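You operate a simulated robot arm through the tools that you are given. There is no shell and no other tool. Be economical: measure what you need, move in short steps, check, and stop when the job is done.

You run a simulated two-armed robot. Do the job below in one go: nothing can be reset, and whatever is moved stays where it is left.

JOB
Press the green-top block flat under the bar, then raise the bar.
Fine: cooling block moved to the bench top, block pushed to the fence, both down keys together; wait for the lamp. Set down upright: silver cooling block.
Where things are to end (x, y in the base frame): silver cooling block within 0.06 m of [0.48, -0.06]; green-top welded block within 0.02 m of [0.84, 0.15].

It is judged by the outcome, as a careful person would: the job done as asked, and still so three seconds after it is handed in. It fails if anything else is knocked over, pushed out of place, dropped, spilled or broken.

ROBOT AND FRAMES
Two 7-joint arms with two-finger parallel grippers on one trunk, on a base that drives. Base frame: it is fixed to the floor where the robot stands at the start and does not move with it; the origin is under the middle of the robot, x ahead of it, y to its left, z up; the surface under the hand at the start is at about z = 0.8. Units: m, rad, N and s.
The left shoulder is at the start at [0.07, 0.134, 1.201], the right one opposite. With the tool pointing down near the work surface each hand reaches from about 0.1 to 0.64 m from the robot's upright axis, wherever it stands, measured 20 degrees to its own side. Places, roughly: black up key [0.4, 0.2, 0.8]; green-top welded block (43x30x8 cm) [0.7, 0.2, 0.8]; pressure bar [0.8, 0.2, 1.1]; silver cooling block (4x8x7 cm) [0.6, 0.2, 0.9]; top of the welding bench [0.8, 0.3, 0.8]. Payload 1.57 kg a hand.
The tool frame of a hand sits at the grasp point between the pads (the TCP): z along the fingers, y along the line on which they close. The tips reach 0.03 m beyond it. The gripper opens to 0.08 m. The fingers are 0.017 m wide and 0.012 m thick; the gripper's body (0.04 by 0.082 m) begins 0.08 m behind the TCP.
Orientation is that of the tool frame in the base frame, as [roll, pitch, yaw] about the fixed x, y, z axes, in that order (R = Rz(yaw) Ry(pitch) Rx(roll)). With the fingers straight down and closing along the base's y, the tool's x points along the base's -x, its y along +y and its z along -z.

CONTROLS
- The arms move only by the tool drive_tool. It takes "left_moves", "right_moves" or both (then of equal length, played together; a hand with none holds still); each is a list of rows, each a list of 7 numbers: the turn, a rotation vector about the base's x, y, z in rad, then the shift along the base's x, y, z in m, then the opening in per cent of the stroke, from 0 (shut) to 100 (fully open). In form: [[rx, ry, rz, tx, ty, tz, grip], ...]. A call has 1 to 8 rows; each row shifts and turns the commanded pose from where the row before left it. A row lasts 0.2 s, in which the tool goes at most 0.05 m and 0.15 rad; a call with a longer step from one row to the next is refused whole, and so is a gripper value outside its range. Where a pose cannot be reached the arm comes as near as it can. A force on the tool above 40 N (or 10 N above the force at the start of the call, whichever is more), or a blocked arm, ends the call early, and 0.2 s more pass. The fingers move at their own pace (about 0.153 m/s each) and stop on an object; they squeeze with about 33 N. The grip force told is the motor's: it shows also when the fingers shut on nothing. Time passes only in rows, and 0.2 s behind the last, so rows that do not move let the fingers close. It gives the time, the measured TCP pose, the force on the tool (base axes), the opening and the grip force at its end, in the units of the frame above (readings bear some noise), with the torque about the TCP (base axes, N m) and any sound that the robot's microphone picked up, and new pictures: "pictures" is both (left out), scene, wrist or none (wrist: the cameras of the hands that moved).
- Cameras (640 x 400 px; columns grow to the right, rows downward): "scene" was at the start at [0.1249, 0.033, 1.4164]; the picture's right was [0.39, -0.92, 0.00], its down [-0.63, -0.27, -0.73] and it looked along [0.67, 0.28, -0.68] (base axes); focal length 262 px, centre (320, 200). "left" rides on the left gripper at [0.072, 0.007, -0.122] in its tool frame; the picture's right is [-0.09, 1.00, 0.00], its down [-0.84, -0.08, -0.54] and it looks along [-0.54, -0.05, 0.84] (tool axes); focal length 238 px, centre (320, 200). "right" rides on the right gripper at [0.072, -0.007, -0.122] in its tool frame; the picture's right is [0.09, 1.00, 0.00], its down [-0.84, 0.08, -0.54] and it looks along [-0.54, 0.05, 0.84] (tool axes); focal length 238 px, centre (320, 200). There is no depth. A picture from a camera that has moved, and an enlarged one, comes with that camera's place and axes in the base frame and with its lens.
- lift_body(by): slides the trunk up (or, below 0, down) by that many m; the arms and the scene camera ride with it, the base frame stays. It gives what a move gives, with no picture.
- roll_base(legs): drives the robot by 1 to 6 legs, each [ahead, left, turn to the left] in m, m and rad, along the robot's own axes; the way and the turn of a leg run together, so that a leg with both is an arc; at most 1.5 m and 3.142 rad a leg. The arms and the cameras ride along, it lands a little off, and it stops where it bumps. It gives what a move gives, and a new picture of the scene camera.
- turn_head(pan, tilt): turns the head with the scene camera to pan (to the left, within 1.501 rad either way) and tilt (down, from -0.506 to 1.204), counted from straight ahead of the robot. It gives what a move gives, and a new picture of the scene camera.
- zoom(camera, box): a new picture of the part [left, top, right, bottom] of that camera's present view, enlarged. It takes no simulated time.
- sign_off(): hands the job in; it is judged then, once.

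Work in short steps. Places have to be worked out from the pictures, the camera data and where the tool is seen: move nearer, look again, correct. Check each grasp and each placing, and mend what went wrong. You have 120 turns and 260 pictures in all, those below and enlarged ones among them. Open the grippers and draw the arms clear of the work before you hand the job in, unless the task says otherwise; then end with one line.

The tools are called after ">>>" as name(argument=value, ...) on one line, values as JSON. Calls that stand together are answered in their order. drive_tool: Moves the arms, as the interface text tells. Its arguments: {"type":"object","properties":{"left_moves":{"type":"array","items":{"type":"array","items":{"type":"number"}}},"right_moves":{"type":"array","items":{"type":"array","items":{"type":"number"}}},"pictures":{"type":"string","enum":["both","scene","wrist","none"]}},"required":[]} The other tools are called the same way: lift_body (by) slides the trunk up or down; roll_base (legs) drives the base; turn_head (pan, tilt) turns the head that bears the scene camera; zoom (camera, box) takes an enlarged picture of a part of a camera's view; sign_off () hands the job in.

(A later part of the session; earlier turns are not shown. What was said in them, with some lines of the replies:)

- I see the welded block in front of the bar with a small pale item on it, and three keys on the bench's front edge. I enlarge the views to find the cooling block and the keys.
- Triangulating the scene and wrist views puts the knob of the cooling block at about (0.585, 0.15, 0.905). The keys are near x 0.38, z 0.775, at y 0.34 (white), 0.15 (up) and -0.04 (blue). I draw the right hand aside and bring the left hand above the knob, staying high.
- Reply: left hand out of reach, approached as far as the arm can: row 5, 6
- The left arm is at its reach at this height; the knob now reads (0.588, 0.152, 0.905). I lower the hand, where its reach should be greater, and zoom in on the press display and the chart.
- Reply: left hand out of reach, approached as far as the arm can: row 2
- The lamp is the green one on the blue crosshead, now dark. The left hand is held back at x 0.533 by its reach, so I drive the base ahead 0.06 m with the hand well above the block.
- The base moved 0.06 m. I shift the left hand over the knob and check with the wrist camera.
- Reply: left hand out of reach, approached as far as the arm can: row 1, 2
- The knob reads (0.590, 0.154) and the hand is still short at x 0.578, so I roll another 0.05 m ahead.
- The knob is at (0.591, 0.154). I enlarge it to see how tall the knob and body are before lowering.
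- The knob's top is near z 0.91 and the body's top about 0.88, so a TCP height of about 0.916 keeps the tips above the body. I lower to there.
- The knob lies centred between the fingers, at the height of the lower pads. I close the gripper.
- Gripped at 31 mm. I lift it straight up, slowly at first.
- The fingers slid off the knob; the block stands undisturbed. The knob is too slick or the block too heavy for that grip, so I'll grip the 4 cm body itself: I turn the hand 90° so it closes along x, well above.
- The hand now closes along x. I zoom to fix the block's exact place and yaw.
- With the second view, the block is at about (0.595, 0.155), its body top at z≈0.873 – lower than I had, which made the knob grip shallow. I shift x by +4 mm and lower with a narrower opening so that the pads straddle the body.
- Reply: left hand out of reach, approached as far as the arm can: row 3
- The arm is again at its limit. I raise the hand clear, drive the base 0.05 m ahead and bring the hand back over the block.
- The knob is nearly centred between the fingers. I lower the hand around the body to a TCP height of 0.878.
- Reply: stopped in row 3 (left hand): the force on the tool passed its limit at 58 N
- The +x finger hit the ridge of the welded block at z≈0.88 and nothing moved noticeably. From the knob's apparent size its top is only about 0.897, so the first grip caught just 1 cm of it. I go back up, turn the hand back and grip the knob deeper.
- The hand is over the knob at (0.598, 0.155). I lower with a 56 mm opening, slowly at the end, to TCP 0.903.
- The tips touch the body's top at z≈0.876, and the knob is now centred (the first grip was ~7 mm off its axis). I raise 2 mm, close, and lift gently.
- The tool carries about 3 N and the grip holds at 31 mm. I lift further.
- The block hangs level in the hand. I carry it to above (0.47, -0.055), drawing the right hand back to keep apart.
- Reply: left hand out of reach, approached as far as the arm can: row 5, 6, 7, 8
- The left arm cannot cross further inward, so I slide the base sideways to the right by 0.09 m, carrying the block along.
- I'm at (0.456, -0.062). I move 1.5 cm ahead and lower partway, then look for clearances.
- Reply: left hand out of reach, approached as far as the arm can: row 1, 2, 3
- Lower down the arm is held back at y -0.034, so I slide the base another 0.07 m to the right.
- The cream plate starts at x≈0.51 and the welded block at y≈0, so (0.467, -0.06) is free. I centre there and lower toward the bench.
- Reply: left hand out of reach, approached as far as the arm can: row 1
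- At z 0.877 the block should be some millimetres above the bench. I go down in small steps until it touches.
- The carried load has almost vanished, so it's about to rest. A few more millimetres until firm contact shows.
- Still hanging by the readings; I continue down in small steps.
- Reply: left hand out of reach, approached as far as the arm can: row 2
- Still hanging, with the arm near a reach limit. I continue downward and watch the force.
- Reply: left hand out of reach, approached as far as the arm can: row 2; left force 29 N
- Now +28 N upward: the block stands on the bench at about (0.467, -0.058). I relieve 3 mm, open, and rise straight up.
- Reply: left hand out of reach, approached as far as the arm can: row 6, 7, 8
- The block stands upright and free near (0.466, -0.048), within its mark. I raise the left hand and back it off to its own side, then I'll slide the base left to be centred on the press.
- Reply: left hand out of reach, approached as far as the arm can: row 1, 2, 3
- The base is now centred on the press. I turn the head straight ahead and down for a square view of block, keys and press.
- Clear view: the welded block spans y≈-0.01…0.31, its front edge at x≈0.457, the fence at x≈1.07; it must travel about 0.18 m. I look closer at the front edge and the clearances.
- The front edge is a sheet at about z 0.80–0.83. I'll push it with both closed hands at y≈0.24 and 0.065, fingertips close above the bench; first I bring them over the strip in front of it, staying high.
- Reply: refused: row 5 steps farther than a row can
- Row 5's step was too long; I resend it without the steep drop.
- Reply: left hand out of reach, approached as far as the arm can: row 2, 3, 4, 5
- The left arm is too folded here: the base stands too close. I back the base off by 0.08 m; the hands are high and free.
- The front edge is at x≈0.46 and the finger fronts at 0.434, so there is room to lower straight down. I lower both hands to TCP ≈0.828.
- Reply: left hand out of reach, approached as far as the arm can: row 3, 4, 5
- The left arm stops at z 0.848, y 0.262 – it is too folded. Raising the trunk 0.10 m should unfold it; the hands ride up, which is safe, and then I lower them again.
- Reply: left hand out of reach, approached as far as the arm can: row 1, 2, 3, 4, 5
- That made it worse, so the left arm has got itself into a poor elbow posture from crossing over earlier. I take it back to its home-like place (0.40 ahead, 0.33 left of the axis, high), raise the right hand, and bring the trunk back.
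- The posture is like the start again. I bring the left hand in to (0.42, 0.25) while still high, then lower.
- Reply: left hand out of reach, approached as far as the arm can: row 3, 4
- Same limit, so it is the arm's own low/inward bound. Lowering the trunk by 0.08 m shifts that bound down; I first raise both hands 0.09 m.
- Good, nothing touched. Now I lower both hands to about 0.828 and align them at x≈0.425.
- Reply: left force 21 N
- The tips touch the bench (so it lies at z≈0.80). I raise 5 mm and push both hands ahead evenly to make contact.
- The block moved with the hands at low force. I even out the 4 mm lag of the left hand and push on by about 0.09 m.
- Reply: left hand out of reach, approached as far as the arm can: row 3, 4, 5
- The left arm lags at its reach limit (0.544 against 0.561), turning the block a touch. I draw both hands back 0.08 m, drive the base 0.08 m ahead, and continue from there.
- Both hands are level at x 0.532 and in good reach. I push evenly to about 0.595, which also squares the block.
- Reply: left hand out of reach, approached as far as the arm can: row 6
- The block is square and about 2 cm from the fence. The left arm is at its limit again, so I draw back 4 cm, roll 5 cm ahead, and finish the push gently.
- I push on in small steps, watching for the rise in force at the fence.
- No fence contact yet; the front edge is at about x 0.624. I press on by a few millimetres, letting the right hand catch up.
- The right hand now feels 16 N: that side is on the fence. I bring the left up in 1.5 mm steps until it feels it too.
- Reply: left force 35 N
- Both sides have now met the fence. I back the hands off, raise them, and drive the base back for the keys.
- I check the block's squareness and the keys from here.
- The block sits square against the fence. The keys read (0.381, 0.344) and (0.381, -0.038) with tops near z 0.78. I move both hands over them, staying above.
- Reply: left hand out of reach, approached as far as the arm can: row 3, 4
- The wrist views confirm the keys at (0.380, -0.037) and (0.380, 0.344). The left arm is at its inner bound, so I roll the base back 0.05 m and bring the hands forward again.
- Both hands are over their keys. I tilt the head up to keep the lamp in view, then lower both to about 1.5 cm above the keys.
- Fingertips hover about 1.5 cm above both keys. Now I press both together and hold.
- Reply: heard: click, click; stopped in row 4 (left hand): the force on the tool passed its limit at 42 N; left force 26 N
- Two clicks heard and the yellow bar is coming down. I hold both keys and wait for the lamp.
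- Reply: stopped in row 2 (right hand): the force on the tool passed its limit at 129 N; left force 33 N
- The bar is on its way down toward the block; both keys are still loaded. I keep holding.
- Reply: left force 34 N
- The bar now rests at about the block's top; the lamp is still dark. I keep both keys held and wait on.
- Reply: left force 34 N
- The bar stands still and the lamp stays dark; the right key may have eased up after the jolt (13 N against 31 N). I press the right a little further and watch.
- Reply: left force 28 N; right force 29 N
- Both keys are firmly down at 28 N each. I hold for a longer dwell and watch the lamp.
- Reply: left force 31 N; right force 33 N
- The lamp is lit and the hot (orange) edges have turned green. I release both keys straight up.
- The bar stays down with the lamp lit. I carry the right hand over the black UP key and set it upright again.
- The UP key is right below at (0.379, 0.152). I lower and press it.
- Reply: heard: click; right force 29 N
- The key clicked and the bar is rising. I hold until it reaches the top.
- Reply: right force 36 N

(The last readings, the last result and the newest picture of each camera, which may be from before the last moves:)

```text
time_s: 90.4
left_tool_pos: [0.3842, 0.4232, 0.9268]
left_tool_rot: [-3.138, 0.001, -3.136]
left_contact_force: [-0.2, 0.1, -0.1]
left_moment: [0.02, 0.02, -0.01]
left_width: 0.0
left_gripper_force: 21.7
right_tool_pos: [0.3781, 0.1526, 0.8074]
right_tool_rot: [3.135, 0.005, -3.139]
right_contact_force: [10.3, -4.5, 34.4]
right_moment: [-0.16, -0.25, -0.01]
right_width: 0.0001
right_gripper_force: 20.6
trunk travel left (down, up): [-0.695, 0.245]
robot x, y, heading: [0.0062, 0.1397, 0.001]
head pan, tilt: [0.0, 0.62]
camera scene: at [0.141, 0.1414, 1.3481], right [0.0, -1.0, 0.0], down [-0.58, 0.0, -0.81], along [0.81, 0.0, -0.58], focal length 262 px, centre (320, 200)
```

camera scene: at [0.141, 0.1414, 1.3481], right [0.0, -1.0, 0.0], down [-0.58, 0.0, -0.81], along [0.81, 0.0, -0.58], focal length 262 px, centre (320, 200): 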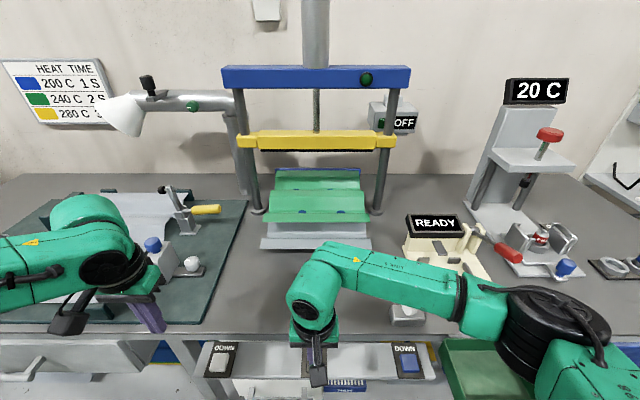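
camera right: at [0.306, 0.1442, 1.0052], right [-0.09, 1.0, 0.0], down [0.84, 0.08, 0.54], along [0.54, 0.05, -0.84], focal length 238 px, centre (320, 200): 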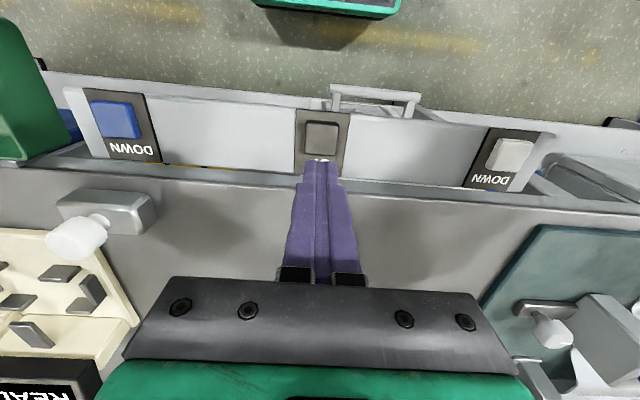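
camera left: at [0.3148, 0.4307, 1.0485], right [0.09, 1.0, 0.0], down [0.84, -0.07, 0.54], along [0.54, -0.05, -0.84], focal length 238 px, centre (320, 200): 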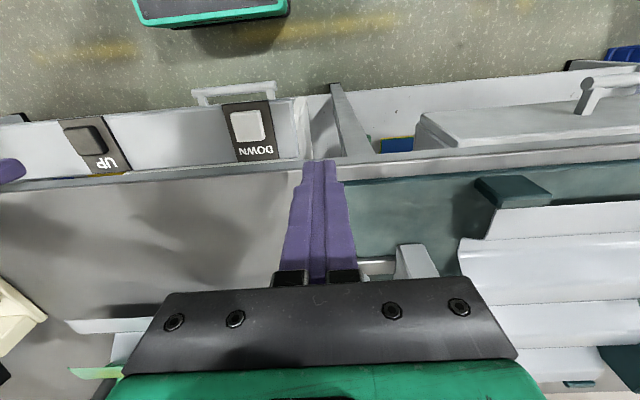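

The bar is nearly at its starting height. I hold a little longer, then release the key straight up, opening the grippers once clear.

>>> drive_tool(right_moves=[[0, 0, 0, 0, 0, 0, 0], [0, 0, 0, 0, 0, 0, 0], [0, 0, 0, 0, 0, 0, 0], [0, 0, 0, 0, 0, 0.03, 0], [0, 0, 0, 0, 0, 0.04, 0], [0, 0, 0, 0, 0, 0.04, 50], [0, 0, 0, 0, 0, 0.04, 100], [0, 0, 0, 0, 0, 0, 100]], left_moves=[[0, 0, 0, 0, 0, 0, 0], [0, 0, 0, 0, 0, 0, 0], [0, 0, 0, 0, 0, 0, 0], [0, 0, 0, 0, 0, 0.03, 0], [0, 0, 0, 0, 0, 0.04, 0], [0, 0, 0, 0, 0, 0.04, 50], [0, 0, 0, 0, 0, 0.02, 100], [0, 0, 0, 0, 0, 0, 100]], pictures="scene")

>>> roll_base(legs=[[-0.12, 0, 0]])

>>> zoom(camera="scene", box=[200, 40, 480, 330])

```text
time_s: 92.2
left_tool_pos: [0.3865, 0.4226, 1.0561]
left_tool_rot: [-3.136, -0.002, -3.136]
left_contact_force: [-0.6, -0.1, 0.3]
left_moment: [0.01, -0.01, 0.0]
left_width: 0.0798
left_gripper_force: 0.1
right_tool_pos: [0.3778, 0.1525, 0.9571]
right_tool_rot: [3.137, 0.001, -3.14]
right_contact_force: [0.1, -0.3, 0.3]
right_moment: [-0.01, 0.0, 0.0]
right_width: 0.0798
right_gripper_force: 0.0
trunk travel left (down, up): [-0.695, 0.245]
robot x, y, heading: [0.0064, 0.1407, 0.006]
head pan, tilt: [0.0, 0.62]
camera scene: at [0.1432, 0.1426, 1.3478], right [0.0, -1.0, 0.0], down [-0.58, 0.0, -0.81], along [0.81, 0.0, -0.58], focal length 262 px, centre (320, 200)
```

scene: 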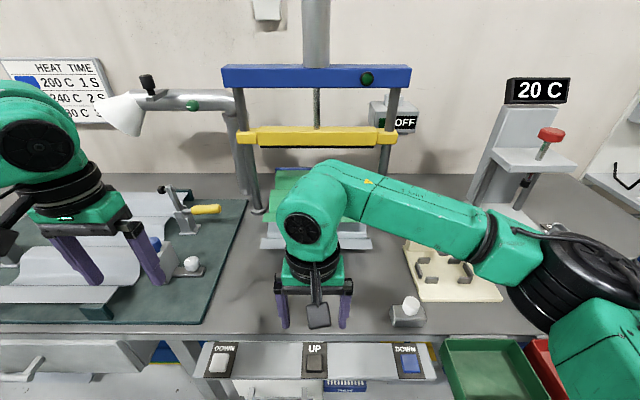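

```text
time_s: 93.4
left_tool_pos: [0.269, 0.4221, 1.0538]
left_tool_rot: [-3.136, -0.003, -3.136]
left_contact_force: [-0.1, 0.0, -0.3]
left_moment: [0.01, -0.03, -0.02]
left_width: 0.0798
left_gripper_force: 0.1
right_tool_pos: [0.2604, 0.1511, 0.9558]
right_tool_rot: [3.139, 0.0, -3.138]
right_contact_force: [-0.5, 0.1, -0.4]
right_moment: [0.02, 0.0, 0.02]
right_width: 0.0802
right_gripper_force: 0.0
trunk travel left (down, up): [-0.695, 0.245]
robot x, y, heading: [-0.1102, 0.1405, 0.007]
head pan, tilt: [0.0, 0.62]
camera scene: at [0.0259, 0.1422, 1.3476], right [0.01, -1.0, 0.0], down [-0.58, 0.0, -0.81], along [0.81, 0.0, -0.58], focal length 262 px, centre (320, 200)
```

scene: 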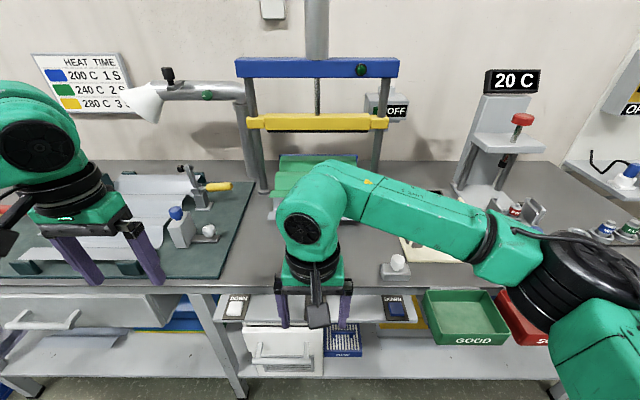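

```text
1.38 times, centred on (340, 185) of scene
camera zoom: at [0.0259, 0.1422, 1.3476], right [0.01, -1.0, 0.0], down [-0.58, 0.0, -0.81], along [0.81, 0.0, -0.58], focal length 361 px, centre (292, 221)
```

zoom: 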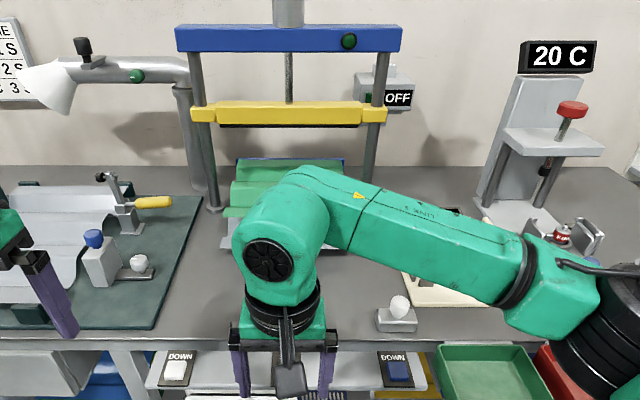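

The bar is back up, the cooling block stands upright on the bench. I draw the right arm aside to verify the welded block's place.

>>> drive_tool(right_moves=[[0, 0, 0, 0, -0.04, 0.02, 100], [0, 0, 0, 0, -0.04, 0.02, 100], [0, 0, 0, 0, -0.045, 0.02, 100], [0, 0, 0, 0, -0.045, 0.02, 100], [0, 0, 0, 0, -0.045, 0.02, 100], [0, 0, 0, 0, -0.045, 0, 100], [0, 0, 0, 0, 0, 0, 100]], pictures="scene")

>>> zoom(camera="scene", box=[220, 100, 430, 290])

```text
time_s: 95.0
left_tool_pos: [0.2684, 0.4228, 1.0556]
left_tool_rot: [-3.136, -0.003, -3.136]
left_contact_force: [-0.2, 0.1, -0.1]
left_moment: [-0.01, 0.0, -0.02]
left_width: 0.0801
left_gripper_force: 0.0
right_tool_pos: [0.2583, -0.1084, 1.0574]
right_tool_rot: [3.138, 0.001, -3.137]
right_contact_force: [0.7, 0.1, -0.2]
right_moment: [0.0, 0.03, 0.0]
right_width: 0.0799
right_gripper_force: 0.0
trunk travel left (down, up): [-0.695, 0.245]
robot x, y, heading: [-0.1117, 0.1395, 0.004]
head pan, tilt: [0.0, 0.62]
camera scene: at [0.0253, 0.143, 1.3477], right [0.01, -1.0, 0.0], down [-0.58, 0.0, -0.81], along [0.81, 0.0, -0.58], focal length 262 px, centre (320, 200)
```

scene: 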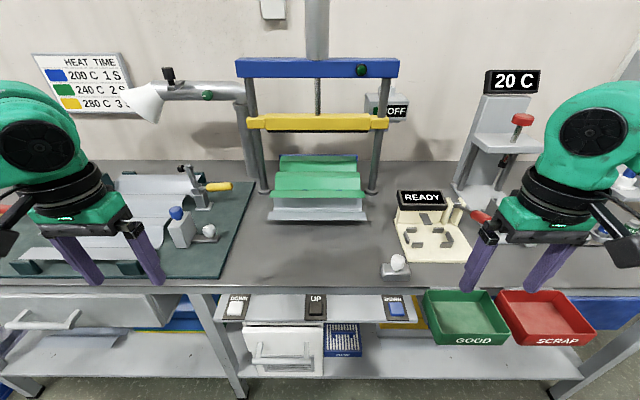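

```text
2.11 times, centred on (325, 195) of scene
camera zoom: at [0.0253, 0.143, 1.3477], right [0.01, -1.0, 0.0], down [-0.58, 0.0, -0.81], along [0.81, 0.0, -0.58], focal length 552 px, centre (310, 210)
```

zoom: 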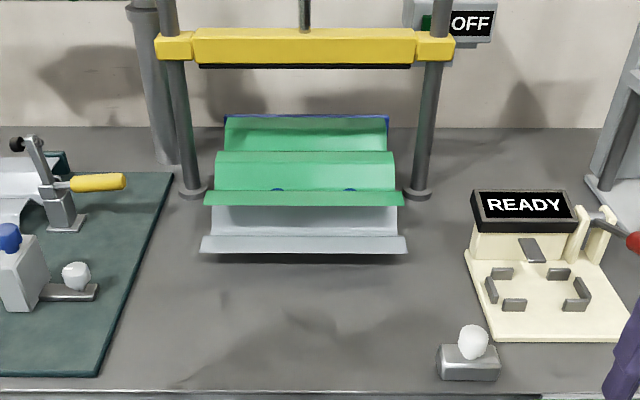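

All checks out: the bar is up, the block is square against the fence, the cooling block stands upright near (0.466, -0.05), the grippers are open and the arms are clear. I hand the job in.

>>> sign_off()

```text
The job is handed in.
```

The green-top block was pressed under the bar until the lamp lit, then the bar was raised. The block is square against the fence, with its centre about 0.01–0.02 m past x = 0.84, close to the 0.02 m limit. The silver cooling block stands upright on the bench near [0.466, -0.05].
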